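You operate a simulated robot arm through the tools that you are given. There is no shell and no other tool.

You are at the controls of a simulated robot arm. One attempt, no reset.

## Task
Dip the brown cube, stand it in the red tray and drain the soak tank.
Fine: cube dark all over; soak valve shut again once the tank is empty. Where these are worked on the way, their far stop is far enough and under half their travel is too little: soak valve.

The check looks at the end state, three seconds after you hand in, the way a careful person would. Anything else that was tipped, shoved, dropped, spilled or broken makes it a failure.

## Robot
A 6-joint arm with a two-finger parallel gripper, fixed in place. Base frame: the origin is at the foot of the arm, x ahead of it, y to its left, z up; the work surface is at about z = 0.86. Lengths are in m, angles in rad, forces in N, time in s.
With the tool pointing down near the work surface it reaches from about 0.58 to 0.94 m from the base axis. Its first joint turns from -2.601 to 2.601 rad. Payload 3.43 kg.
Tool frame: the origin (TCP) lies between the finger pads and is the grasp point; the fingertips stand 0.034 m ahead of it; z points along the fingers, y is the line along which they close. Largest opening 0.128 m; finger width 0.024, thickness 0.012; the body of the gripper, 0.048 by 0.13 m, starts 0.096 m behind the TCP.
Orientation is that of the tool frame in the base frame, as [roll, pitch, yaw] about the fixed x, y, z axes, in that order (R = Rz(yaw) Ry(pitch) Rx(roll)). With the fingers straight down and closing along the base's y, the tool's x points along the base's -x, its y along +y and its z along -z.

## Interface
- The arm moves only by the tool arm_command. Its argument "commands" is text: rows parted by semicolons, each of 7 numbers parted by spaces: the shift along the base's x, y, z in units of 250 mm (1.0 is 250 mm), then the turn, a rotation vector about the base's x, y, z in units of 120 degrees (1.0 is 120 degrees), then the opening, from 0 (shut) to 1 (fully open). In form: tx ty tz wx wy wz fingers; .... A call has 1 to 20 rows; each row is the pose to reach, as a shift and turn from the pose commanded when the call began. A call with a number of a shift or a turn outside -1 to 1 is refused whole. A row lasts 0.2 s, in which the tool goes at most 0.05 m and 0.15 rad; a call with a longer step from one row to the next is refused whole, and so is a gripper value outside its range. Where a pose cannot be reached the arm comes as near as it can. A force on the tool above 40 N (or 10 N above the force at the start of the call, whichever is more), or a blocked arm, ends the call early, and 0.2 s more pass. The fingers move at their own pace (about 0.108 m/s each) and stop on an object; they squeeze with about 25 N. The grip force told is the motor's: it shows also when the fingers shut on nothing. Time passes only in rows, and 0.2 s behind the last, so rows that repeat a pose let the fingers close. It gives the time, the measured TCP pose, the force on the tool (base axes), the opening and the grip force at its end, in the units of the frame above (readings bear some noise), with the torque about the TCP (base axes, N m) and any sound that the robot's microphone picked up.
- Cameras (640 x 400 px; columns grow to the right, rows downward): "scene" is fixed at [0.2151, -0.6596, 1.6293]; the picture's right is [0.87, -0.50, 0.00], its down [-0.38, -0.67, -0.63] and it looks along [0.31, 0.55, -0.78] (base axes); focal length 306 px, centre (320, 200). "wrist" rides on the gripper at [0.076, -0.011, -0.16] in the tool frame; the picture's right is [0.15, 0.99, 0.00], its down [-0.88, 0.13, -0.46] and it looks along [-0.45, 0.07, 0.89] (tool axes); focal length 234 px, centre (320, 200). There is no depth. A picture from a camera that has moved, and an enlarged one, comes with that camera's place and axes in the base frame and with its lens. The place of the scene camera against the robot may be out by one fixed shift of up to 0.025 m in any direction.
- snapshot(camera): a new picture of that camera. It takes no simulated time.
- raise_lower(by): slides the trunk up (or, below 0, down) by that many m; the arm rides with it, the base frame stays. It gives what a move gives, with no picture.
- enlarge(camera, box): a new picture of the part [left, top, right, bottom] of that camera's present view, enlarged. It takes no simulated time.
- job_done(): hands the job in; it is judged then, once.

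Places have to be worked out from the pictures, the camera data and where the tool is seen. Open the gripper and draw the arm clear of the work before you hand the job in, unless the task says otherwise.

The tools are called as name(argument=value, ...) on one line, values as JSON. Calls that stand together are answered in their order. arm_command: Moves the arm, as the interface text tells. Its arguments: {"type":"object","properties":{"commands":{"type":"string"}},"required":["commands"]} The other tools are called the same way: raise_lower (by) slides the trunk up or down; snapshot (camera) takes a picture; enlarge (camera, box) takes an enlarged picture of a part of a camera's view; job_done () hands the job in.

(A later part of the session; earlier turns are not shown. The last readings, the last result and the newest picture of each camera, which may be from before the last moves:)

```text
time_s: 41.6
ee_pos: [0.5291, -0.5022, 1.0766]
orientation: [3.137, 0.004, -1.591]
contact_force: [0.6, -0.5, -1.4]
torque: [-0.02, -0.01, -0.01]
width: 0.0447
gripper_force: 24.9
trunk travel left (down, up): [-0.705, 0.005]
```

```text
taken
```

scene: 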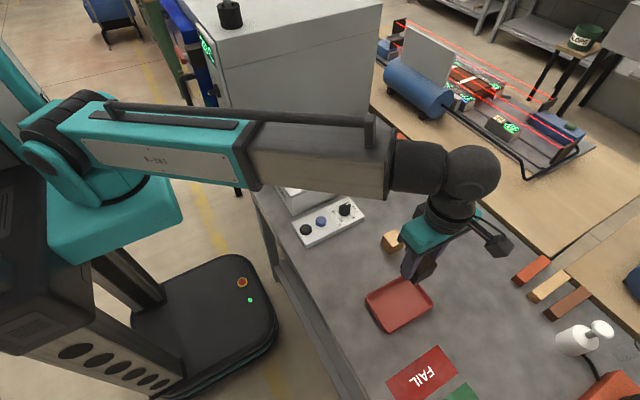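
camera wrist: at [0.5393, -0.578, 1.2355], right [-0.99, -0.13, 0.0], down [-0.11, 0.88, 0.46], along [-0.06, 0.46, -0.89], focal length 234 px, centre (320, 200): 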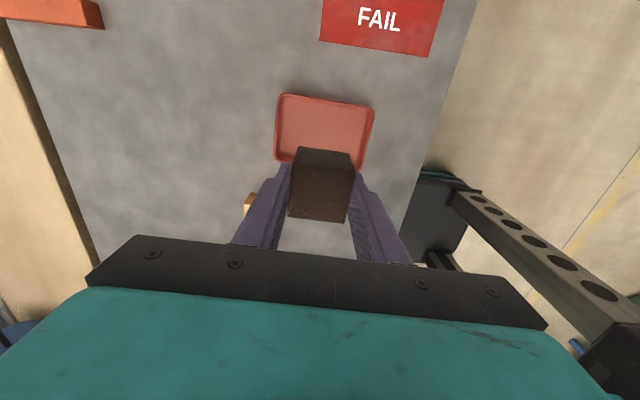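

The tray centre measures (0.5275, -0.5025), and the tool is right over it. I descend to TCP z ≈ 0.909, slowing near the tray floor.

arm_command(commands="-0.006 0 -0.02 0 0 0 0; -0.006 0 -0.08 0 0 0 0; -0.006 0 -0.15 0 0 0 0; -0.006 0 -0.24 0 0 0 0; -0.006 0 -0.33 0 0 0 0; -0.006 0 -0.42 0 0 0 0; -0.006 0 -0.5 0 0 0 0; -0.006 0 -0.56 0 0 0 0; -0.006 0 -0.6 0 0 0 0; -0.006 0 -0.63 0 0 0 0; -0.006 0 -0.65 0 0 0 0; -0.006 0 -0.662 0 0 0 0; -0.006 0 -0.67 0 0 0 0; -0.006 0 -0.67 0 0 0 0")

snapshot(camera="wrist")

enlarge(camera="scene", box=[350, 240, 470, 340])

```text
time_s: 44.6
ee_pos: [0.5283, -0.5041, 0.9078]
orientation: [3.138, 0.005, -1.59]
contact_force: [0.2, -0.3, -1.3]
torque: [0.0, -0.01, 0.0]
width: 0.0445
gripper_force: 25.3
trunk travel left (down, up): [-0.705, 0.005]
```

```text
taken
camera wrist: at [0.5392, -0.5795, 1.067], right [-0.99, -0.13, 0.0], down [-0.11, 0.88, 0.46], along [-0.06, 0.46, -0.89], focal length 234 px, centre (320, 200)
```

wrist: 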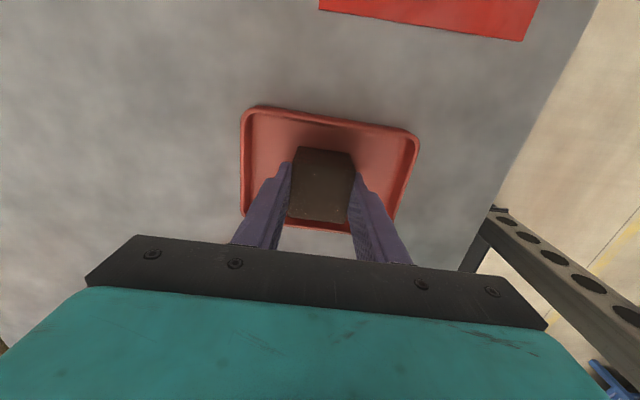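

```text
4.00 times, centred on (410, 290) of scene
camera zoom: at [0.2151, -0.6596, 1.6293], right [0.87, -0.5, 0.0], down [-0.38, -0.67, -0.63], along [0.31, 0.55, -0.78], focal length 1223 px, centre (-40, -160)
```

zoom: 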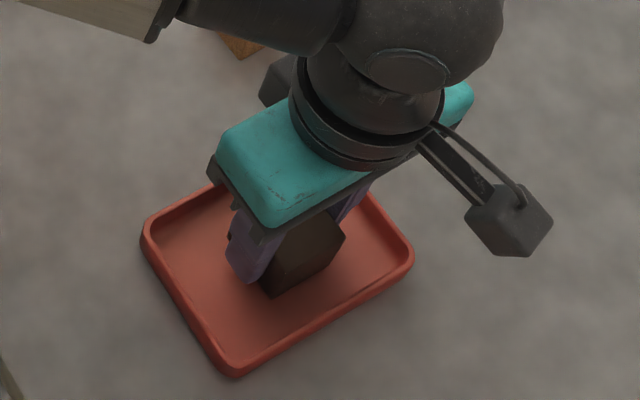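

The cube is just above the tray floor with no contact yet. I go down millimetre by millimetre, watching the vertical force.

arm_command(commands="0 0 -0.004 0 0 0 0; 0 0 -0.008 0 0 0 0; 0 0 -0.008 0 0 0 0")

```text
time_s: 45.4
ee_pos: [0.5287, -0.5021, 0.907]
orientation: [3.141, 0.005, -1.588]
contact_force: [1.6, -2.8, 5.5]
torque: [-0.08, -0.21, -0.1]
width: 0.0446
gripper_force: 24.9
trunk travel left (down, up): [-0.705, 0.005]
```

The vertical force turned to +5.5 N: the cube sits on the tray floor. I open the fingers moderately to let go.

arm_command(commands="0 0 0.002 0 0 0 0.4; 0 0 0.002 0 0 0 0.55; 0 0 0.002 0 0 0 0.58; 0 0 0.002 0 0 0 0.58")

snapshot(camera="wrist")

```text
time_s: 46.4
ee_pos: [0.5284, -0.5021, 0.9064]
orientation: [3.138, 0.005, -1.59]
contact_force: [0.0, 0.0, 0.3]
torque: [0.03, -0.01, -0.01]
width: 0.0739
gripper_force: 0.0
trunk travel left (down, up): [-0.705, 0.005]
```

```text
taken
camera wrist: at [0.539, -0.5784, 1.0659], right [-0.99, -0.13, 0.0], down [-0.11, 0.88, 0.46], along [-0.06, 0.46, -0.89], focal length 234 px, centre (320, 200)
```

wrist: 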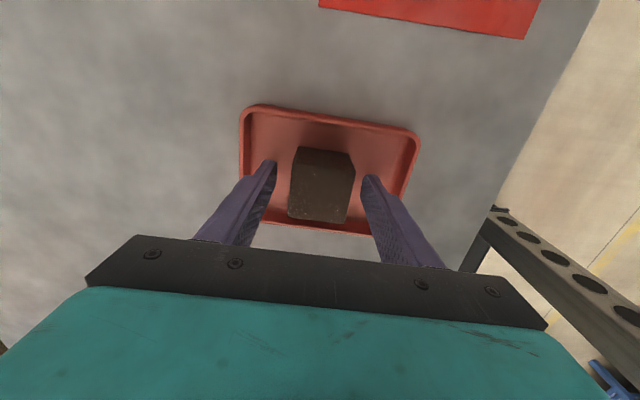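

The cube is released and stands in the tray. I draw straight up slowly.

arm_command(commands="0 0 0.02 0 0 0 0.58; 0 0 0.06 0 0 0 0.58; 0 0 0.12 0 0 0 0.58; 0 0 0.2 0 0 0 0.58; 0 0 0.3 0 0 0 0.58; 0 0 0.4 0 0 0 0.58; 0 0 0.5 0 0 0 0.58; 0 0 0.59 0 0 0 0.58; 0 0 0.66 0 0 0 0.58; 0 0 0.7 0 0 0 0.58; 0 0 0.7 0 0 0 0.58")

snapshot(camera="wrist")

enlarge(camera="wrist", box=[260, 80, 400, 190])

enlarge(camera="scene", box=[350, 240, 470, 340])

```text
time_s: 48.8
ee_pos: [0.5285, -0.5039, 1.0811]
orientation: [3.138, 0.005, -1.591]
contact_force: [0.6, -0.2, 0.8]
torque: [0.0, 0.02, 0.03]
width: 0.0744
gripper_force: 0.0
trunk travel left (down, up): [-0.705, 0.005]
```

```text
taken
camera wrist: at [0.5392, -0.5788, 1.2408], right [-0.99, -0.13, 0.0], down [-0.11, 0.88, 0.46], along [-0.06, 0.46, -0.89], focal length 234 px, centre (320, 200)
```

wrist: 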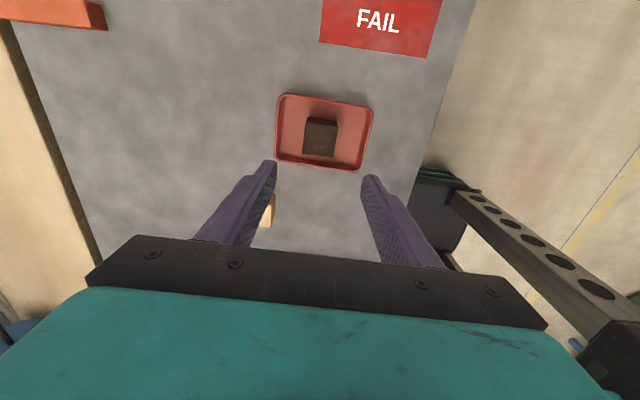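

```text
3.64 times, centred on (330, 135) of wrist
camera zoom: at [0.5392, -0.5788, 1.2408], right [-0.99, -0.13, 0.0], down [-0.11, 0.88, 0.46], along [-0.06, 0.46, -0.89], focal length 852 px, centre (284, 436)
```

zoom: 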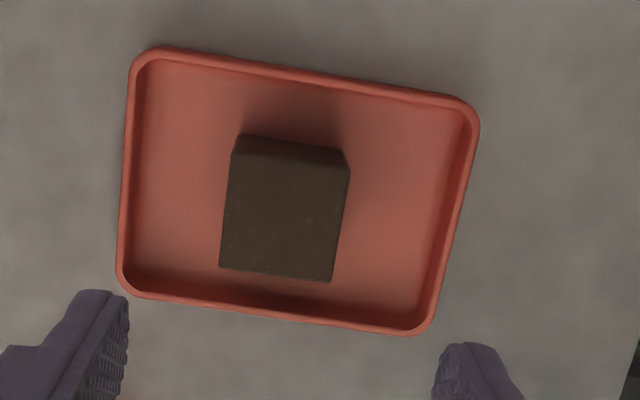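

```text
4.00 times, centred on (410, 290) of scene
camera zoom: at [0.2151, -0.6596, 1.6293], right [0.87, -0.5, 0.0], down [-0.38, -0.67, -0.63], along [0.31, 0.55, -0.78], focal length 1223 px, centre (-40, -160)
```

zoom: 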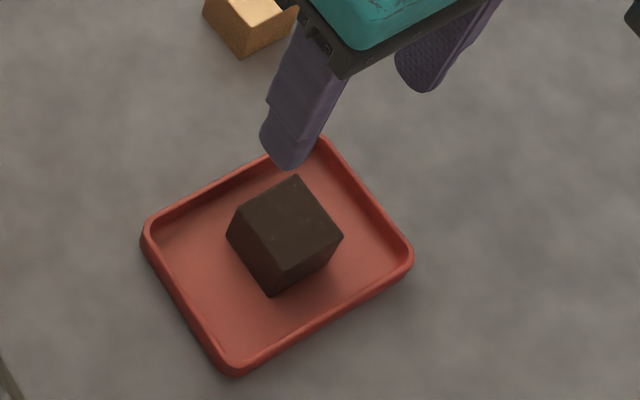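

The cube stands squarely in the tray, dark on all visible faces. Now the valve: I travel in two stages to above it at z ≈ 1.08.

arm_command(commands="0.019 0.023 0 0 0 0 0.58; 0.056 0.069 0 0 0 0 0.58; 0.106 0.131 0 0 0 0 0.58; 0.168 0.207 0 0 0 0 0.58; 0.237 0.292 0 0 0 0 0.58; 0.305 0.376 0 0 0 0 0.58; 0.374 0.461 0 0 0 0 0.58; 0.442 0.545 0 0 0 0 0.58; 0.505 0.622 0 0 0 0 0.58; 0.561 0.691 0 0 0 0 0.58; 0.604 0.745 0 0 0 0 0.58; 0.623 0.768 0 0 0 0 0.58; 0.623 0.768 0 0 0 0 0.58")

arm_command(commands="0.019 0.023 0 0 0 0 0.58; 0.056 0.069 0 0 0 0 0.58; 0.106 0.131 0 0 0 0 0.58; 0.168 0.207 0 0 0 0 0.58; 0.237 0.292 0 0 0 0 0.58; 0.305 0.376 0 0 0 0 0.58; 0.374 0.461 0 0 0 0 0.58; 0.442 0.545 0 0 0 0 0.58; 0.505 0.622 0 0 0 0 0.58; 0.561 0.691 0 0 0 0 0.58; 0.604 0.745 0 0 0 0 0.58; 0.623 0.768 0 0 0 0 0.58; 0.623 0.768 0 0 0 0 0.58")

snapshot(camera="wrist")

snapshot(camera="scene")

```text
time_s: 51.6
ee_pos: [0.6837, -0.3127, 1.0827]
orientation: [3.139, 0.005, -1.59]
contact_force: [-0.6, -0.5, 0.4]
torque: [-0.01, 0.01, -0.02]
width: 0.0743
gripper_force: 0.0
trunk travel left (down, up): [-0.705, 0.005]
```

```text
time_s: 54.4
ee_pos: [0.8388, -0.1182, 1.0813]
orientation: [3.138, 0.004, -1.591]
contact_force: [-0.1, -0.2, 1.2]
torque: [-0.01, -0.04, 0.01]
width: 0.074
gripper_force: 0.1
trunk travel left (down, up): [-0.705, 0.005]
```

```text
taken
camera wrist: at [0.8498, -0.1935, 1.241], right [-0.99, -0.13, 0.0], down [-0.11, 0.88, 0.46], along [-0.06, 0.46, -0.89], focal length 234 px, centre (320, 200)
```

wrist: 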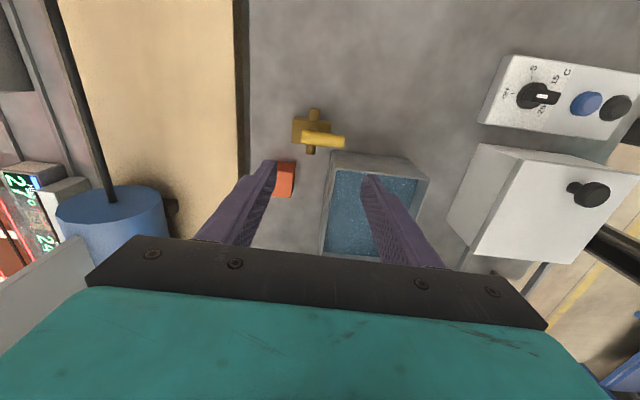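

```text
taken
```

scene: 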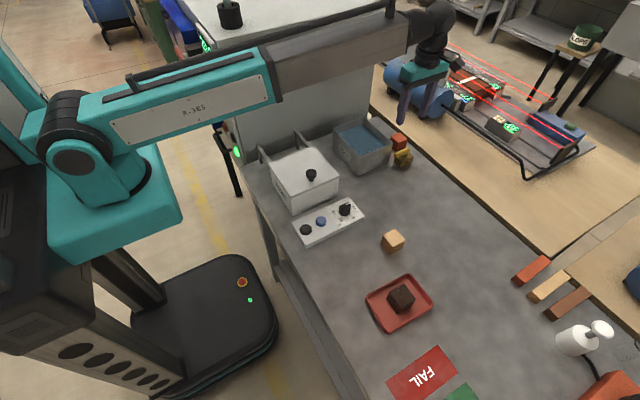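

I'm above the valve. I enlarge both views of it to get the handle's exact pose and its pivot.

enlarge(camera="wrist", box=[270, 90, 370, 170])

enlarge(camera="scene", box=[375, 125, 425, 175])

```text
5.00 times, centred on (320, 130) of wrist
camera zoom: at [0.8498, -0.1935, 1.241], right [-0.99, -0.13, 0.0], down [-0.11, 0.88, 0.46], along [-0.06, 0.46, -0.89], focal length 1171 px, centre (320, 550)
```

zoom: 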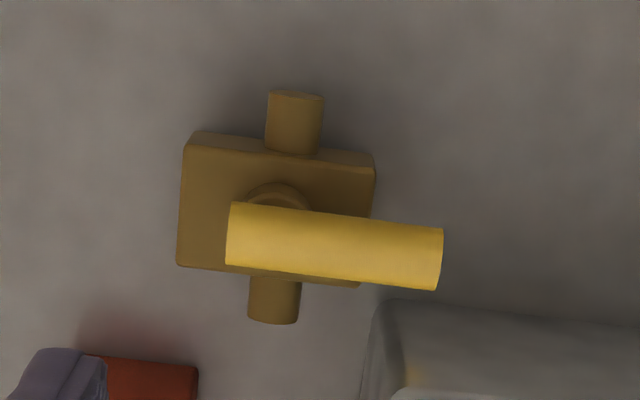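

```text
8.00 times, centred on (400, 150) of scene
camera zoom: at [0.2151, -0.6596, 1.6293], right [0.87, -0.5, 0.0], down [-0.38, -0.67, -0.63], along [0.31, 0.55, -0.78], focal length 2446 px, centre (-320, 600)
```

zoom: 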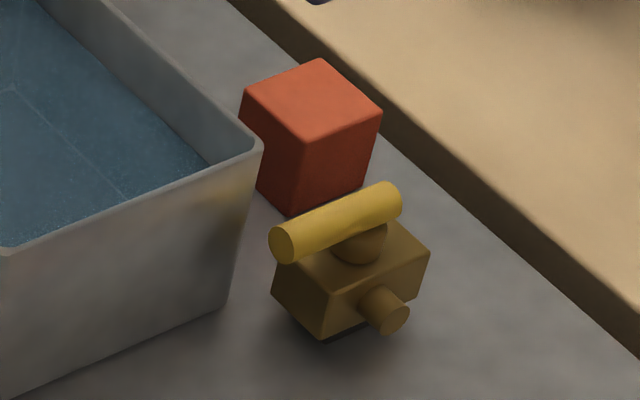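

The handle is a bar about 17 mm thick along x, from x ≈ 0.806 to 0.864 at y ≈ -0.1195, z ≈ 0.912. It pivots about a vertical stem at about (0.852, -0.1195), and the block's top is at about 0.886. I turn the tool so it closes along y and bring it above the lever at x ≈ 0.832.

arm_command(commands="-0.002 0 0 0 0 -0.03 0.5; -0.006 -0.001 -0.01 0 0 -0.08 0.4; -0.01 -0.002 -0.03 0 0 -0.14 0.35; -0.014 -0.003 -0.05 0 0 -0.2 0.3; -0.018 -0.004 -0.07 0 0 -0.26 0.28; -0.022 -0.005 -0.09 0 0 -0.32 0.28; -0.025 -0.005 -0.11 0 0 -0.38 0.28; -0.027 -0.005 -0.13 0 0 -0.44 0.28; -0.027 -0.005 -0.15 0 0 -0.5 0.28; -0.027 -0.005 -0.17 0 0 -0.56 0.28; -0.027 -0.005 -0.19 0 0 -0.62 0.28; -0.027 -0.005 -0.21 0 0 -0.68 0.28; -0.027 -0.005 -0.225 0 0 -0.725 0.28; -0.027 -0.005 -0.23 0 0 -0.7404 0.28; -0.027 -0.005 -0.23 0 0 -0.7404 0.28")

snapshot(camera="wrist")

enlarge(camera="wrist", box=[270, 110, 370, 200])

```text
time_s: 57.6
ee_pos: [0.8315, -0.1191, 1.0232]
orientation: [3.138, 0.006, 3.141]
contact_force: [-0.2, 0.6, 0.6]
torque: [0.03, 0.02, -0.01]
width: 0.0356
gripper_force: 0.0
trunk travel left (down, up): [-0.705, 0.005]
```

```text
taken
camera wrist: at [0.7561, -0.1306, 1.1828], right [-0.15, 0.99, 0.0], down [0.88, 0.13, 0.46], along [0.46, 0.07, -0.89], focal length 234 px, centre (320, 200)
```

wrist: 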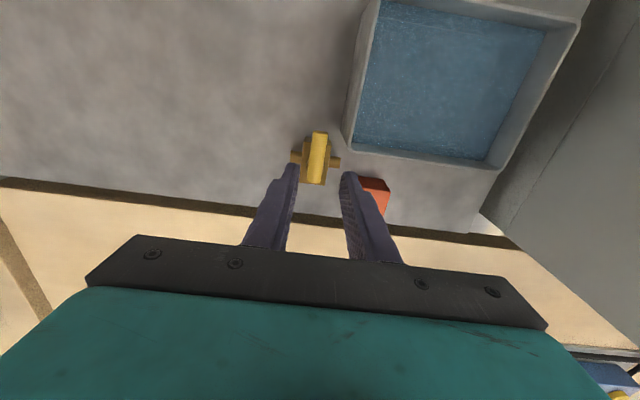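

```text
4.44 times, centred on (320, 155) of wrist
camera zoom: at [0.7561, -0.1306, 1.1828], right [-0.15, 0.99, 0.0], down [0.88, 0.13, 0.46], along [0.46, 0.07, -0.89], focal length 1041 px, centre (320, 400)
```

zoom: 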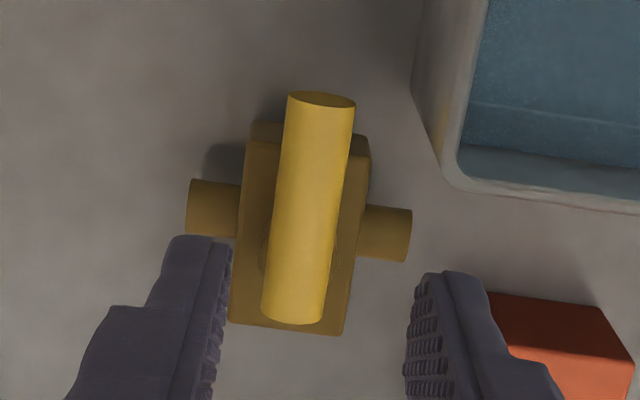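

The two views agree to a few mm (lever at y ≈ -0.1205, pivot ≈ (0.855, -0.120)). I descend to TCP z ≈ 0.925 with the fingers on both sides of the lever, fingertips staying 5 mm above the valve block.

arm_command(commands="0 -0.003 -0.03 0 0 0 0.28; 0 -0.006 -0.09 0 0 0 0.28; 0 -0.006 -0.16 0 0 0 0.28; 0 -0.006 -0.23 0 0 0 0.28; 0 -0.006 -0.29 0 0 0 0.28; 0 -0.006 -0.335 0 0 0 0.28; 0 -0.006 -0.365 0 0 0 0.28; 0 -0.006 -0.383 0 0 0 0.28; 0 -0.006 -0.392 0 0 0 0.28; 0 -0.006 -0.392 0 0 0 0.28")

snapshot(camera="wrist")

enlarge(camera="wrist", box=[260, 120, 380, 240])

enlarge(camera="scene", box=[360, 90, 440, 180])

```text
time_s: 59.7
ee_pos: [0.8333, -0.121, 0.9341]
orientation: [3.14, 0.014, 3.141]
contact_force: [-7.0, 1.6, 16.3]
torque: [-0.24, 0.39, -0.06]
width: 0.0349
gripper_force: 0.0
trunk travel left (down, up): [-0.705, 0.005]
stopped in row 10: the force on the tool passed its limit at 42 N (the readings are from after the stop); the commanded pose is now the measured one
```

```text
taken
camera wrist: at [0.7559, -0.1313, 1.0927], right [-0.15, 0.99, 0.0], down [0.87, 0.13, 0.47], along [0.46, 0.07, -0.88], focal length 234 px, centre (320, 200)
```

wrist: 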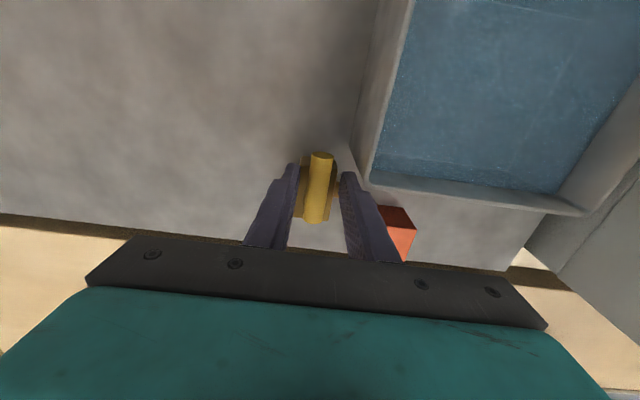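

```text
3.33 times, centred on (320, 180) of wrist
camera zoom: at [0.7559, -0.1313, 1.0927], right [-0.15, 0.99, 0.0], down [0.87, 0.13, 0.47], along [0.46, 0.07, -0.88], focal length 781 px, centre (320, 267)
```

zoom: 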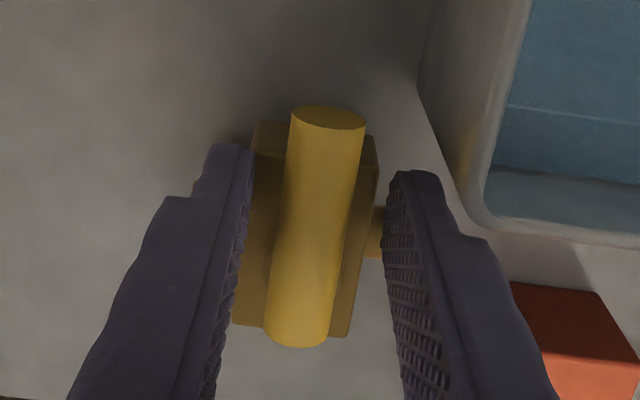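

```text
4.44 times, centred on (400, 135) of scene
camera zoom: at [0.2151, -0.6596, 1.6293], right [0.87, -0.5, 0.0], down [-0.38, -0.67, -0.63], along [0.31, 0.55, -0.78], focal length 1359 px, centre (-36, 489)
```

zoom: 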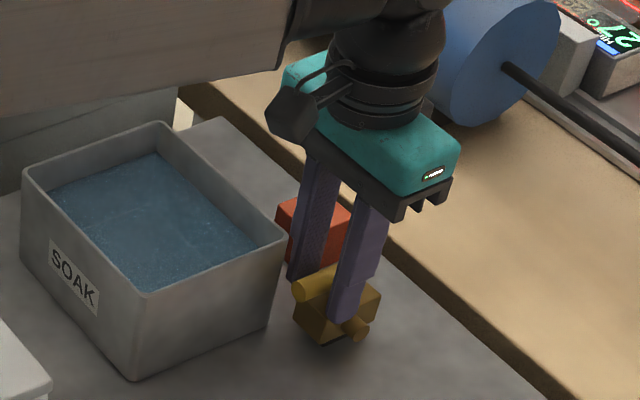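

The force came from the -y fingertip touching the block's edge, which means the block stands on a small base with its top at z ≈ 0.900. Redone with that, both views agree: handle centre z ≈ 0.930, y ≈ -0.122, x 0.807–0.8635, pivot (0.852, -0.122). I raise the tool to z ≈ 0.942 and check that nothing has shifted.

arm_command(commands="0 0 0.016 0 0.002 0 0.28; 0 -0.004 0.032 0 0.004 0 0.28; 0 -0.004 0.032 0 0.004 0 0.28")

enlarge(camera="wrist", box=[260, 120, 380, 240])

enlarge(camera="scene", box=[375, 125, 425, 175])

```text
time_s: 60.5
ee_pos: [0.8356, -0.1216, 0.9392]
orientation: [3.14, 0.004, -3.14]
contact_force: [-0.4, 0.2, -0.5]
torque: [0.01, 0.02, -0.02]
width: 0.0361
gripper_force: 0.2
trunk travel left (down, up): [-0.705, 0.005]
```

```text
3.33 times, centred on (320, 180) of wrist
camera zoom: at [0.7594, -0.1332, 1.0977], right [-0.15, 0.99, 0.0], down [0.88, 0.13, 0.46], along [0.45, 0.07, -0.89], focal length 781 px, centre (320, 267)
```

zoom: 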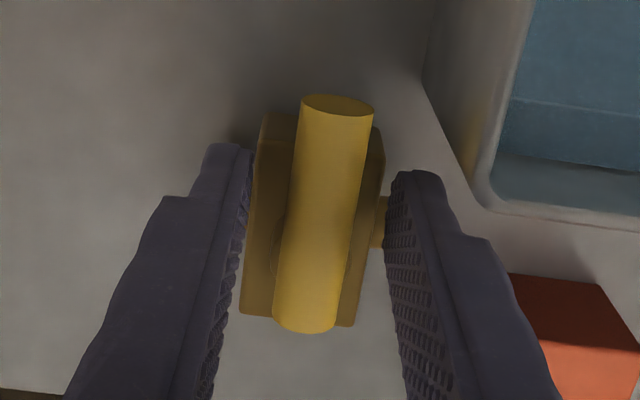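

```text
8.00 times, centred on (400, 150) of scene
camera zoom: at [0.2151, -0.6596, 1.6293], right [0.87, -0.5, 0.0], down [-0.38, -0.67, -0.63], along [0.31, 0.55, -0.78], focal length 2446 px, centre (-320, 600)
```

zoom: 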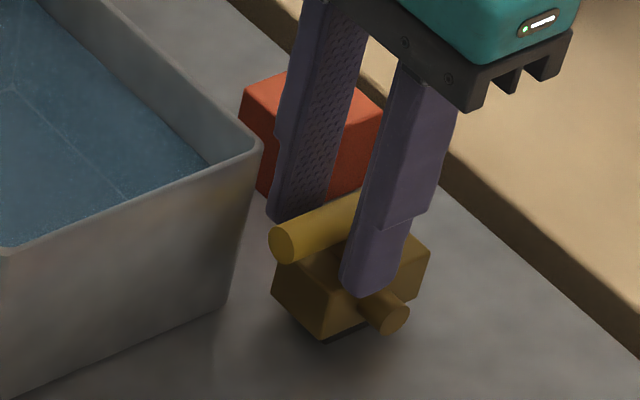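

Nothing has moved and the force is zero. I settle at z ≈ 0.942 and x ≈ 0.832 and narrow the fingers to a 2 cm gap around the lever, before testing its turning direction.

arm_command(commands="-0.007 0 0.006 0 0 0 0.24; -0.0145 -0.002 0.01 0 0 0 0.2; -0.0145 -0.002 0.01 0 0 0 0.165; -0.0145 -0.002 0.01 0 0 0 0.165; -0.0145 -0.002 0.01 0 0 0 0.165")

enlarge(camera="wrist", box=[260, 120, 380, 240])

```text
time_s: 61.7
ee_pos: [0.8315, -0.1214, 0.9405]
orientation: [3.14, 0.002, -3.141]
contact_force: [1.0, -0.2, -0.1]
torque: [0.0, -0.02, 0.0]
width: 0.0213
gripper_force: 0.1
trunk travel left (down, up): [-0.705, 0.005]
```

```text
3.33 times, centred on (320, 180) of wrist
camera zoom: at [0.7567, -0.1329, 1.1011], right [-0.15, 0.99, 0.0], down [0.88, 0.13, 0.46], along [0.45, 0.07, -0.89], focal length 781 px, centre (320, 267)
```

zoom: 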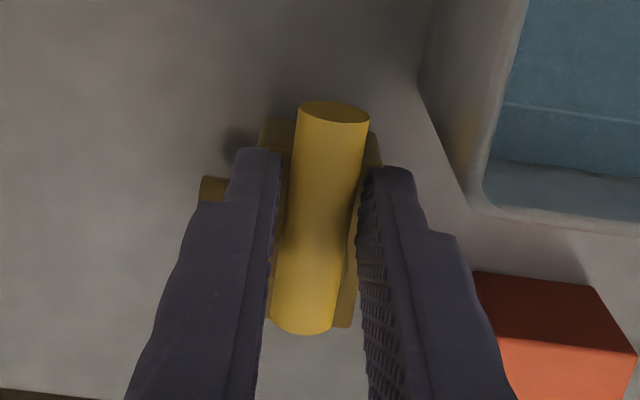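

The lever lies neatly between the fingers. I now turn it gently by 20° with the tip toward -y, the side with free space, following the arc about the pivot.

arm_command(commands="0.0003 -0.0071 0 0 0 0.0417 0.165; 0.0012 -0.0141 0 0 0 0.0833 0.165; 0.0028 -0.021 0 0 0 0.125 0.165; 0.0049 -0.0278 0 0 0 0.1667 0.165; 0.0049 -0.0278 0 0 0 0.1667 0.165")

enlarge(camera="wrist", box=[260, 120, 380, 240])

enlarge(camera="scene", box=[375, 125, 425, 175])

```text
time_s: 62.9
ee_pos: [0.8348, -0.1299, 0.9407]
orientation: [3.141, 0.004, -2.79]
contact_force: [-0.7, 0.5, -0.2]
torque: [0.03, -0.01, 0.0]
width: 0.0213
gripper_force: 0.5
trunk travel left (down, up): [-0.705, 0.005]
```

```text
3.33 times, centred on (320, 180) of wrist
camera zoom: at [0.7667, -0.1662, 1.1005], right [-0.48, 0.88, 0.0], down [0.78, 0.42, 0.46], along [0.4, 0.22, -0.89], focal length 781 px, centre (320, 267)
```

zoom: 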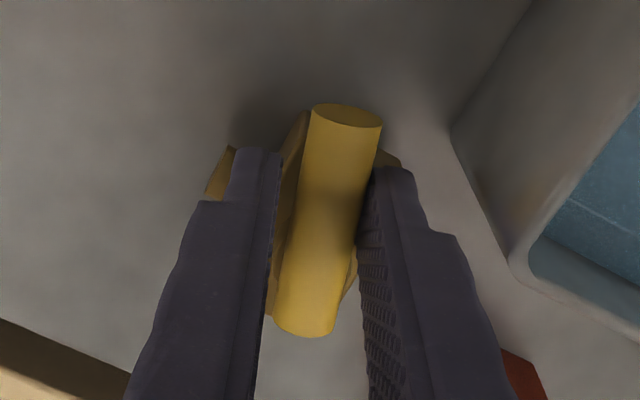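

```text
8.00 times, centred on (400, 150) of scene
camera zoom: at [0.2151, -0.6596, 1.6293], right [0.87, -0.5, 0.0], down [-0.38, -0.67, -0.63], along [0.31, 0.55, -0.78], focal length 2446 px, centre (-320, 600)
```

zoom: 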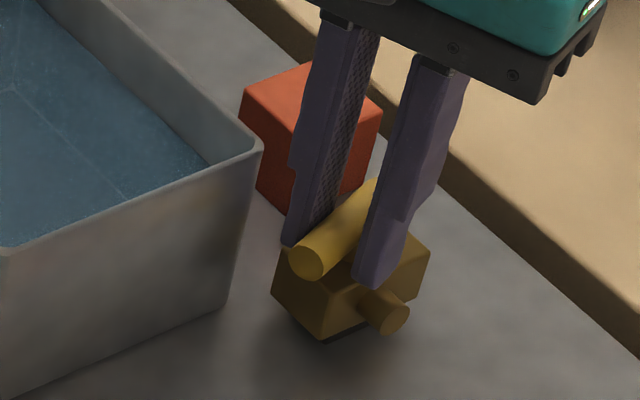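

The lever follows freely with no noticeable force, so this is the opening direction. I go on along the arc to about 68° and check.

arm_command(commands="0.0033 -0.0078 0 0 0 0.05 0.165; 0.0074 -0.0153 0 0 0 0.1 0.165; 0.0123 -0.0222 0 0 0 0.15 0.165; 0.0179 -0.0286 0 0 0 0.2 0.165; 0.0241 -0.0344 0 0 0 0.25 0.165; 0.0309 -0.0396 0 0 0 0.3 0.165; 0.0382 -0.0439 0 0 0 0.35 0.165; 0.0459 -0.0475 0 0 0 0.4 0.165; 0.0459 -0.0475 0 0 0 0.4 0.165")

enlarge(camera="wrist", box=[260, 120, 380, 240])

enlarge(camera="scene", box=[325, 100, 445, 190])

```text
time_s: 64.9
ee_pos: [0.8447, -0.142, 0.9412]
orientation: [3.139, 0.003, -1.953]
contact_force: [0.2, 0.2, -0.4]
torque: [0.03, 0.02, 0.0]
width: 0.0213
gripper_force: 0.4
trunk travel left (down, up): [-0.705, 0.005]
```

```text
3.33 times, centred on (320, 180) of wrist
camera zoom: at [0.828, -0.2155, 1.1009], right [-0.97, 0.23, 0.0], down [0.21, 0.86, 0.46], along [0.11, 0.45, -0.89], focal length 781 px, centre (320, 267)
```

zoom: 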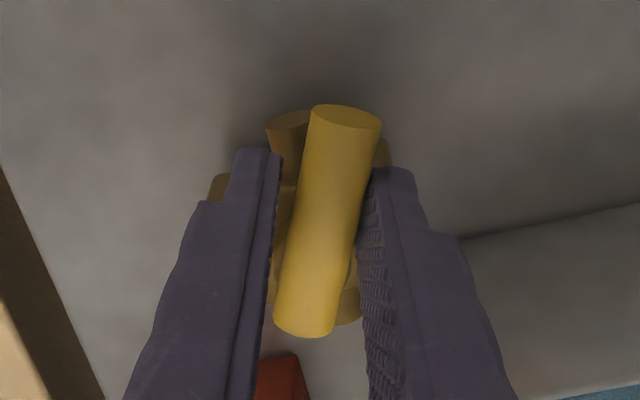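

```text
4.44 times, centred on (385, 145) of scene
camera zoom: at [0.2151, -0.6596, 1.6293], right [0.87, -0.5, 0.0], down [-0.38, -0.67, -0.63], along [0.31, 0.55, -0.78], focal length 1359 px, centre (31, 444)
```

zoom: 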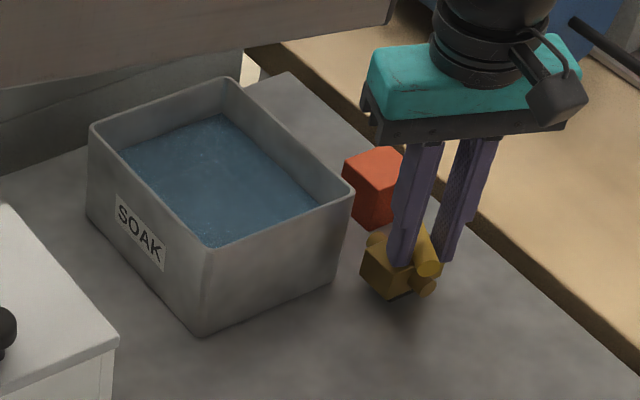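

The lever is at roughly 60–65° and the tank is already draining. I continue toward the far stop, letting the tool overshoot slightly to take up the play, with the force limit as guard.

arm_command(commands="0.008 -0.0028 0 0 0 0.05 0.165; 0.0163 -0.0047 0 0 0 0.1 0.165; 0.0247 -0.0057 0 0 0 0.15 0.165; 0.0332 -0.0059 0 0 0 0.2 0.165; 0.0332 -0.0059 0 0 0 0.2 0.165")

enlarge(camera="wrist", box=[260, 120, 380, 240])

enlarge(camera="scene", box=[325, 100, 445, 190])

```text
time_s: 66.1
ee_pos: [0.8535, -0.1428, 0.9403]
orientation: [3.139, 0.003, -1.532]
contact_force: [-1.2, -0.7, 0.6]
torque: [0.0, -0.01, -0.03]
width: 0.0218
gripper_force: 0.3
trunk travel left (down, up): [-0.705, 0.005]
```

```text
3.33 times, centred on (320, 180) of wrist
camera zoom: at [0.8687, -0.2174, 1.1001], right [-0.98, -0.18, 0.0], down [-0.16, 0.87, 0.46], along [-0.09, 0.45, -0.89], focal length 781 px, centre (320, 267)
```

zoom: 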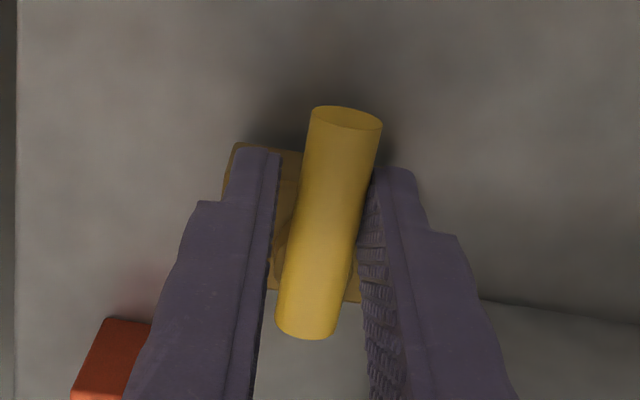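

```text
4.44 times, centred on (385, 145) of scene
camera zoom: at [0.2151, -0.6596, 1.6293], right [0.87, -0.5, 0.0], down [-0.38, -0.67, -0.63], along [0.31, 0.55, -0.78], focal length 1359 px, centre (31, 444)
```

zoom: 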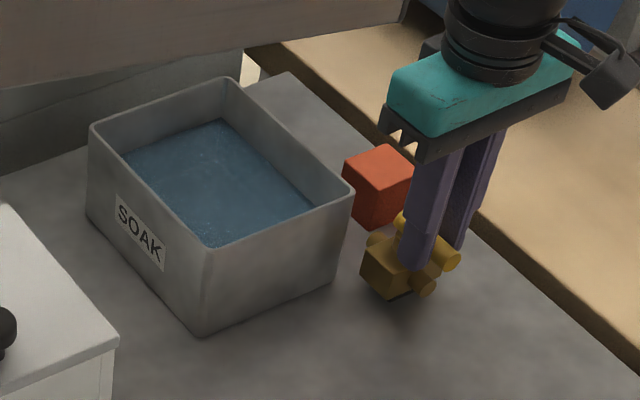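

No stop is felt yet; the lever trails the tool by several degrees. I go on in 3° steps to find the far stop.

arm_command(commands="0.0042 0.0003 0 0 0 0.025 0.165; 0.0085 0.0008 0 0 0 0.05 0.165; 0.0126 0.0014 0 0 0 0.075 0.165; 0.0168 0.0024 0 0 0 0.1 0.165; 0.0168 0.0024 0 0 0 0.1 0.165")

enlarge(camera="wrist", box=[260, 120, 380, 240])

enlarge(camera="scene", box=[325, 100, 445, 190])

```text
time_s: 67.3
ee_pos: [0.8548, -0.1415, 0.9417]
orientation: [3.136, 0.007, -1.324]
contact_force: [-18.0, 6.3, -4.7]
torque: [0.2, 0.29, -0.32]
width: 0.0306
gripper_force: 8.3
trunk travel left (down, up): [-0.705, 0.005]
```

```text
3.33 times, centred on (320, 180) of wrist
camera zoom: at [0.8867, -0.2112, 1.1007], right [-0.92, -0.38, 0.0], down [-0.34, 0.82, 0.46], along [-0.18, 0.42, -0.89], focal length 781 px, centre (320, 267)
```

zoom: 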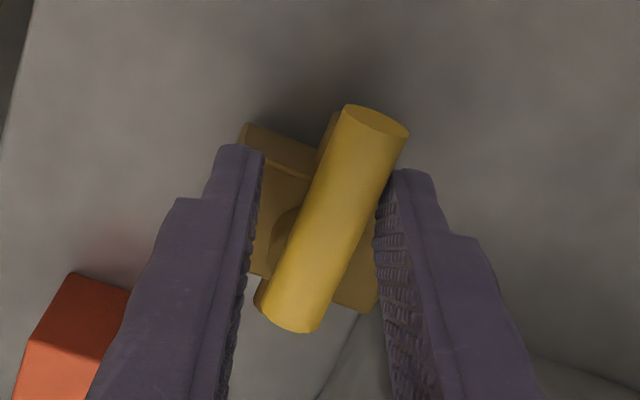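

```text
4.44 times, centred on (385, 145) of scene
camera zoom: at [0.2151, -0.6596, 1.6293], right [0.87, -0.5, 0.0], down [-0.38, -0.67, -0.63], along [0.31, 0.55, -0.78], focal length 1359 px, centre (31, 444)
```

zoom: 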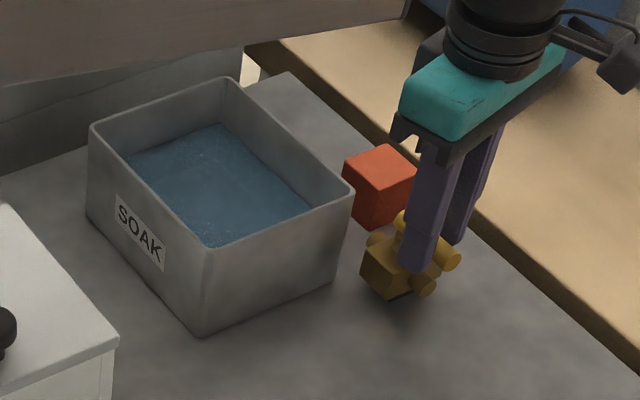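

The force and the fingers being pried apart show the lever is at its far stop. I back the tool off to relieve it, with the gap slightly wider so the lever stays put, and look at the water.

arm_command(commands="-0.0084 -0.0012 0 0 0 -0.05 0.22; -0.0168 -0.0024 0 0 0 -0.1 0.22; -0.0168 -0.0024 0 0 0 -0.1 0.22")

enlarge(camera="wrist", box=[260, 120, 380, 240])

enlarge(camera="scene", box=[325, 100, 445, 190])

```text
time_s: 68.1
ee_pos: [0.8544, -0.142, 0.9413]
orientation: [3.139, 0.003, -1.535]
contact_force: [0.1, 0.0, 0.1]
torque: [-0.01, 0.02, 0.0]
width: 0.0281
gripper_force: 0.1
trunk travel left (down, up): [-0.705, 0.005]
```

```text
3.33 times, centred on (320, 180) of wrist
camera zoom: at [0.869, -0.2172, 1.1003], right [-0.98, -0.18, 0.0], down [-0.16, 0.87, 0.46], along [-0.08, 0.45, -0.89], focal length 781 px, centre (320, 267)
```

zoom: 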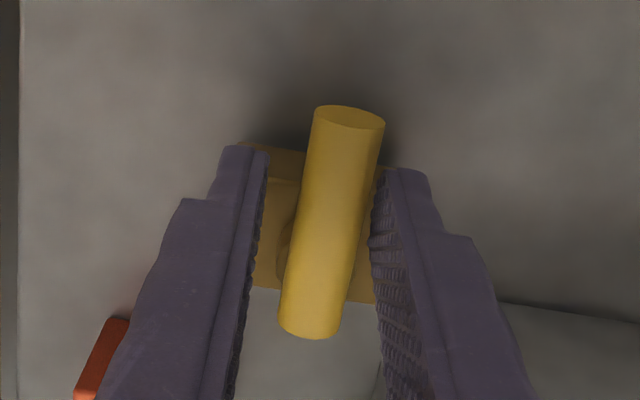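

```text
4.44 times, centred on (385, 145) of scene
camera zoom: at [0.2151, -0.6596, 1.6293], right [0.87, -0.5, 0.0], down [-0.38, -0.67, -0.63], along [0.31, 0.55, -0.78], focal length 1359 px, centre (31, 444)
```

zoom: 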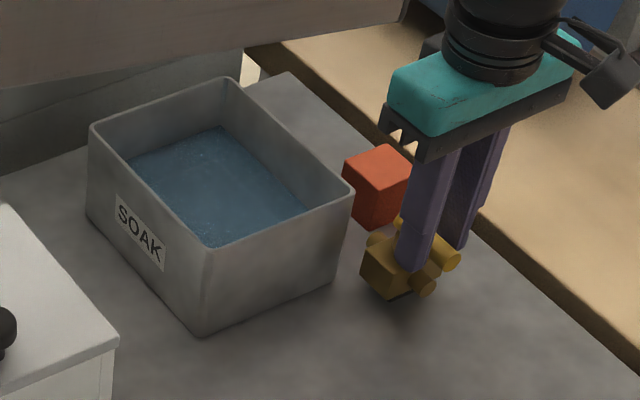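

All quiet, the lever rests at its far stop and the water is sinking. I hold still to let the tank drain.

arm_command(commands="0 0 0 0 0 0 0.22; 0 0 0 0 0 0 0.22; 0 0 0 0 0 0 0.22; 0 0 0 0 0 0 0.22; 0 0 0 0 0 0 0.22; 0 0 0 0 0 0 0.22; 0 0 0 0 0 0 0.22; 0 0 0 0 0 0 0.22; 0 0 0 0 0 0 0.22; 0 0 0 0 0 0 0.22; 0 0 0 0 0 0 0.22; 0 0 0 0 0 0 0.22; 0 0 0 0 0 0 0.22; 0 0 0 0 0 0 0.22; 0 0 0 0 0 0 0.22; 0 0 0 0 0 0 0.22; 0 0 0 0 0 0 0.22; 0 0 0 0 0 0 0.22; 0 0 0 0 0 0 0.22; 0 0 0 0 0 0 0.22")

arm_command(commands="0 0 0 0 0 0 0.22; 0 0 0 0 0 0 0.22; 0 0 0 0 0 0 0.22; 0 0 0 0 0 0 0.22; 0 0 0 0 0 0 0.22; 0 0 0 0 0 0 0.22; 0 0 0 0 0 0 0.22; 0 0 0 0 0 0 0.22; 0 0 0 0 0 0 0.22; 0 0 0 0 0 0 0.22; 0 0 0 0 0 0 0.22; 0 0 0 0 0 0 0.22; 0 0 0 0 0 0 0.22; 0 0 0 0 0 0 0.22; 0 0 0 0 0 0 0.22; 0 0 0 0 0 0 0.22; 0 0 0 0 0 0 0.22; 0 0 0 0 0 0 0.22; 0 0 0 0 0 0 0.22; 0 0 0 0 0 0 0.22")

enlarge(camera="scene", box=[325, 100, 445, 190])

```text
time_s: 72.3
ee_pos: [0.8543, -0.143, 0.9404]
orientation: [3.141, 0.004, -1.533]
contact_force: [0.0, -0.1, -0.4]
torque: [0.01, -0.01, 0.01]
width: 0.0281
gripper_force: 0.0
trunk travel left (down, up): [-0.705, 0.005]
```

```text
time_s: 76.5
ee_pos: [0.8523, -0.1408, 0.9391]
orientation: [3.141, 0.003, -1.535]
contact_force: [-0.7, -0.3, -0.7]
torque: [0.01, 0.0, 0.01]
width: 0.0283
gripper_force: 0.1
trunk travel left (down, up): [-0.705, 0.005]
```

```text
4.44 times, centred on (385, 145) of scene
camera zoom: at [0.2151, -0.6596, 1.6293], right [0.87, -0.5, 0.0], down [-0.38, -0.67, -0.63], along [0.31, 0.55, -0.78], focal length 1359 px, centre (31, 444)
```

zoom: 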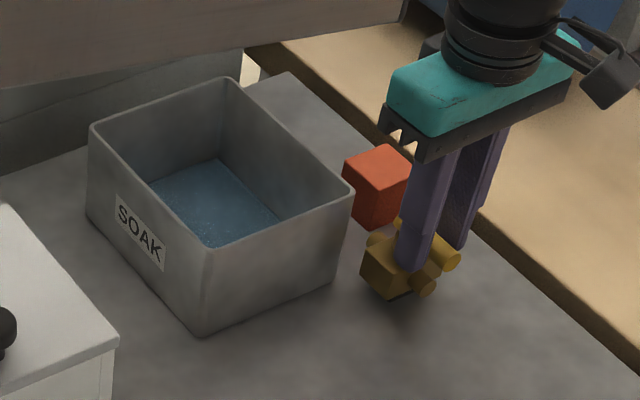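

The tank is visibly draining, with perhaps half the water gone. I keep waiting.

arm_command(commands="0 0 0 0 0 0 0.22; 0 0 0 0 0 0 0.22; 0 0 0 0 0 0 0.22; 0 0 0 0 0 0 0.22; 0 0 0 0 0 0 0.22; 0 0 0 0 0 0 0.22; 0 0 0 0 0 0 0.22; 0 0 0 0 0 0 0.22; 0 0 0 0 0 0 0.22; 0 0 0 0 0 0 0.22; 0 0 0 0 0 0 0.22; 0 0 0 0 0 0 0.22; 0 0 0 0 0 0 0.22; 0 0 0 0 0 0 0.22; 0 0 0 0 0 0 0.22; 0 0 0 0 0 0 0.22; 0 0 0 0 0 0 0.22; 0 0 0 0 0 0 0.22; 0 0 0 0 0 0 0.22; 0 0 0 0 0 0 0.22")

arm_command(commands="0 0 0 0 0 0 0.22; 0 0 0 0 0 0 0.22; 0 0 0 0 0 0 0.22; 0 0 0 0 0 0 0.22; 0 0 0 0 0 0 0.22; 0 0 0 0 0 0 0.22; 0 0 0 0 0 0 0.22; 0 0 0 0 0 0 0.22; 0 0 0 0 0 0 0.22; 0 0 0 0 0 0 0.22; 0 0 0 0 0 0 0.22; 0 0 0 0 0 0 0.22; 0 0 0 0 0 0 0.22; 0 0 0 0 0 0 0.22; 0 0 0 0 0 0 0.22; 0 0 0 0 0 0 0.22; 0 0 0 0 0 0 0.22; 0 0 0 0 0 0 0.22; 0 0 0 0 0 0 0.22; 0 0 0 0 0 0 0.22")

enlarge(camera="scene", box=[325, 100, 445, 190])

```text
time_s: 80.7
ee_pos: [0.8548, -0.1423, 0.9411]
orientation: [3.14, 0.003, -1.534]
contact_force: [-0.1, -0.1, 0.8]
torque: [-0.04, -0.03, 0.0]
width: 0.0281
gripper_force: 0.0
trunk travel left (down, up): [-0.705, 0.005]
```

```text
time_s: 84.9
ee_pos: [0.8539, -0.1415, 0.9414]
orientation: [3.141, 0.003, -1.535]
contact_force: [0.4, -0.1, -0.3]
torque: [0.01, 0.0, -0.02]
width: 0.0282
gripper_force: 0.2
trunk travel left (down, up): [-0.705, 0.005]
```

```text
4.44 times, centred on (385, 145) of scene
camera zoom: at [0.2151, -0.6596, 1.6293], right [0.87, -0.5, 0.0], down [-0.38, -0.67, -0.63], along [0.31, 0.55, -0.78], focal length 1359 px, centre (31, 444)
```

zoom: 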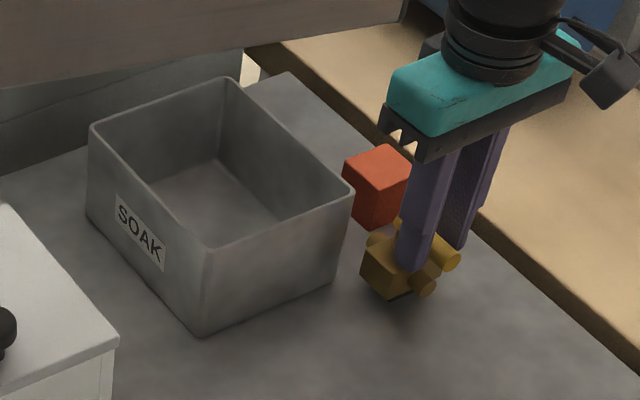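

The tank looks empty. I enlarge its inside to make sure, and wait a few more seconds.

arm_command(commands="0 0 0 0 0 0 0.22; 0 0 0 0 0 0 0.22; 0 0 0 0 0 0 0.22; 0 0 0 0 0 0 0.22; 0 0 0 0 0 0 0.22; 0 0 0 0 0 0 0.22; 0 0 0 0 0 0 0.22; 0 0 0 0 0 0 0.22; 0 0 0 0 0 0 0.22; 0 0 0 0 0 0 0.22; 0 0 0 0 0 0 0.22; 0 0 0 0 0 0 0.22; 0 0 0 0 0 0 0.22; 0 0 0 0 0 0 0.22; 0 0 0 0 0 0 0.22; 0 0 0 0 0 0 0.22; 0 0 0 0 0 0 0.22; 0 0 0 0 0 0 0.22; 0 0 0 0 0 0 0.22; 0 0 0 0 0 0 0.22")

enlarge(camera="scene", box=[330, 110, 400, 170])

enlarge(camera="wrist", box=[260, 120, 380, 240])

```text
time_s: 89.1
ee_pos: [0.8539, -0.1416, 0.9406]
orientation: [3.139, 0.004, -1.535]
contact_force: [1.2, 0.4, 0.0]
torque: [0.0, 0.01, 0.03]
width: 0.0283
gripper_force: 0.0
trunk travel left (down, up): [-0.705, 0.005]
```

```text
6.67 times, centred on (365, 140) of scene
camera zoom: at [0.2151, -0.6596, 1.6293], right [0.87, -0.5, 0.0], down [-0.38, -0.67, -0.63], along [0.31, 0.55, -0.78], focal length 2038 px, centre (20, 600)
```

zoom: 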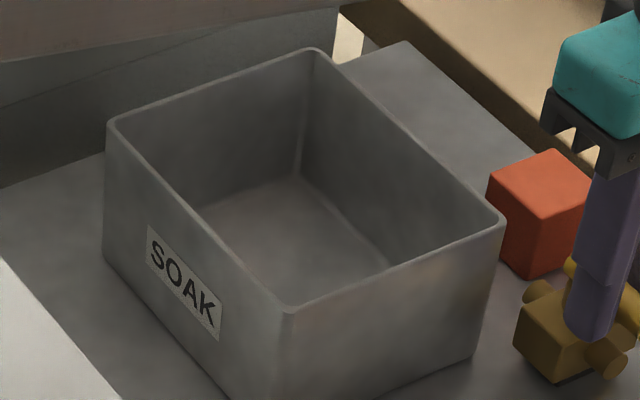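

```text
3.33 times, centred on (320, 180) of wrist
camera zoom: at [0.8688, -0.2171, 1.1001], right [-0.98, -0.18, 0.0], down [-0.16, 0.87, 0.46], along [-0.08, 0.45, -0.89], focal length 781 px, centre (320, 267)
```

zoom: 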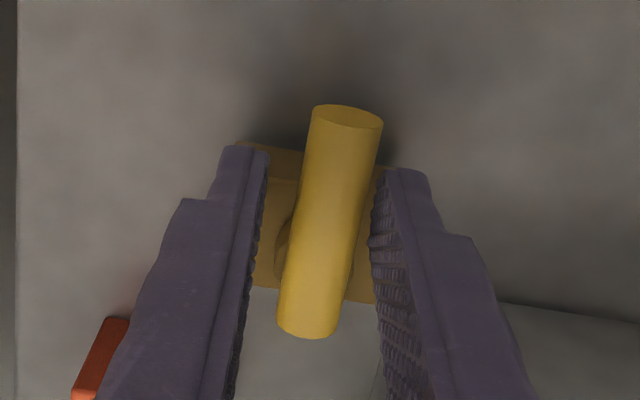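

The tank is empty. I narrow the fingers again and turn the lever back along the same arc, to about 2° tool angle first.

arm_command(commands="0 0 0 0 0 0 0.18; 0 0 0 0 0 0 0.165; -0.0085 0.0002 0 0 0 -0.05 0.165; -0.017 0.0012 0 0 0 -0.1 0.165; -0.0252 0.0031 0 0 0 -0.15 0.165; -0.0332 0.0059 0 0 0 -0.2 0.165; -0.041 0.0095 0 0 0 -0.25 0.165; -0.0482 0.0138 0 0 0 -0.3 0.165; -0.055 0.019 0 0 0 -0.35 0.165; -0.0612 0.0248 0 0 0 -0.4 0.165; -0.0668 0.0312 0 0 0 -0.45 0.165; -0.0717 0.0381 0 0 0 -0.5 0.165; -0.0758 0.0456 0 0 0 -0.55 0.165; -0.0792 0.0534 0 0 0 -0.6 0.165; -0.0816 0.0615 0 0 0 -0.65 0.165; -0.0832 0.0698 0 0 0 -0.7 0.165; -0.084 0.0783 0 0 0 -0.75 0.165; -0.084 0.0783 0 0 0 -0.75 0.165")

enlarge(camera="wrist", box=[260, 120, 380, 240])

enlarge(camera="scene", box=[375, 125, 425, 175])

```text
time_s: 92.9
ee_pos: [0.8314, -0.1236, 0.9397]
orientation: [3.142, 0.003, -3.105]
contact_force: [-0.7, 1.3, -0.1]
torque: [-0.02, 0.0, 0.0]
width: 0.021
gripper_force: 0.1
trunk travel left (down, up): [-0.705, 0.005]
```

```text
3.33 times, centred on (320, 180) of wrist
camera zoom: at [0.7558, -0.1363, 1.0999], right [-0.18, 0.98, 0.0], down [0.87, 0.16, 0.46], along [0.45, 0.08, -0.89], focal length 781 px, centre (320, 267)
```

zoom: 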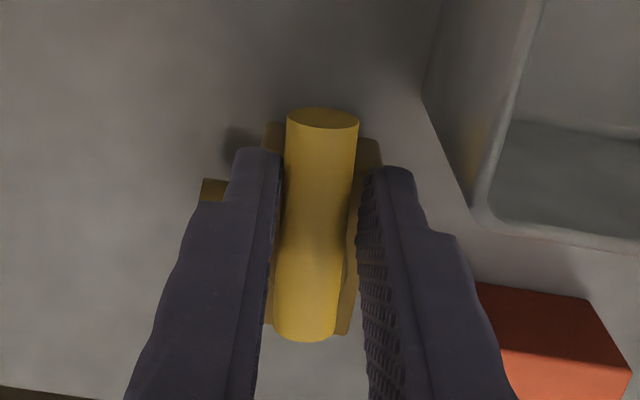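

```text
8.00 times, centred on (400, 150) of scene
camera zoom: at [0.2151, -0.6596, 1.6293], right [0.87, -0.5, 0.0], down [-0.38, -0.67, -0.63], along [0.31, 0.55, -0.78], focal length 2446 px, centre (-320, 600)
```

zoom: 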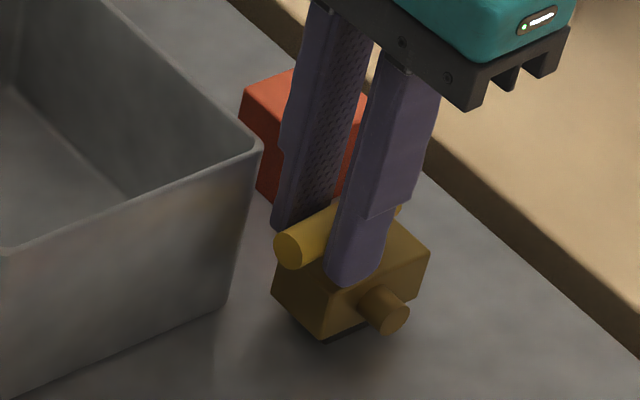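

The lever is almost home, trailing the tool by several degrees. I push on past zero in small steps until its shut stop is felt.

arm_command(commands="0 0.0057 0 0 0 -0.0333 0.165; 0.0004 0.0113 0 0 0 -0.0667 0.165; 0.0012 0.017 0 0 0 -0.1 0.165; 0.0012 0.017 0 0 0 -0.1 0.165")

enlarge(camera="wrist", box=[260, 120, 380, 240])

enlarge(camera="scene", box=[375, 125, 425, 175])

```text
time_s: 93.9
ee_pos: [0.833, -0.1199, 0.9392]
orientation: [3.139, 0.004, 2.967]
contact_force: [4.6, -9.5, 2.0]
torque: [-0.22, -0.05, 0.15]
width: 0.0267
gripper_force: 4.4
trunk travel left (down, up): [-0.705, 0.005]
```

```text
3.33 times, centred on (320, 180) of wrist
camera zoom: at [0.7557, -0.1168, 1.0994], right [0.03, 1.0, 0.0], down [0.89, -0.02, 0.46], along [0.46, -0.01, -0.89], focal length 781 px, centre (320, 267)
```

zoom: 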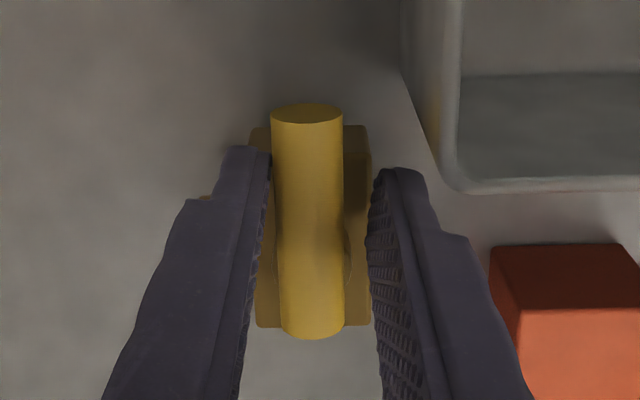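

```text
8.00 times, centred on (400, 150) of scene
camera zoom: at [0.2151, -0.6596, 1.6293], right [0.87, -0.5, 0.0], down [-0.38, -0.67, -0.63], along [0.31, 0.55, -0.78], focal length 2446 px, centre (-320, 600)
```

zoom: 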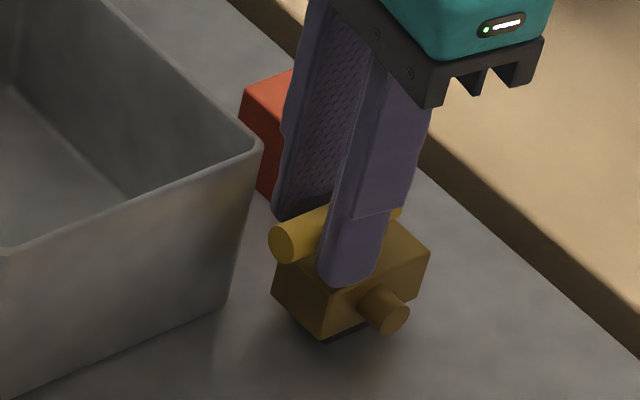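

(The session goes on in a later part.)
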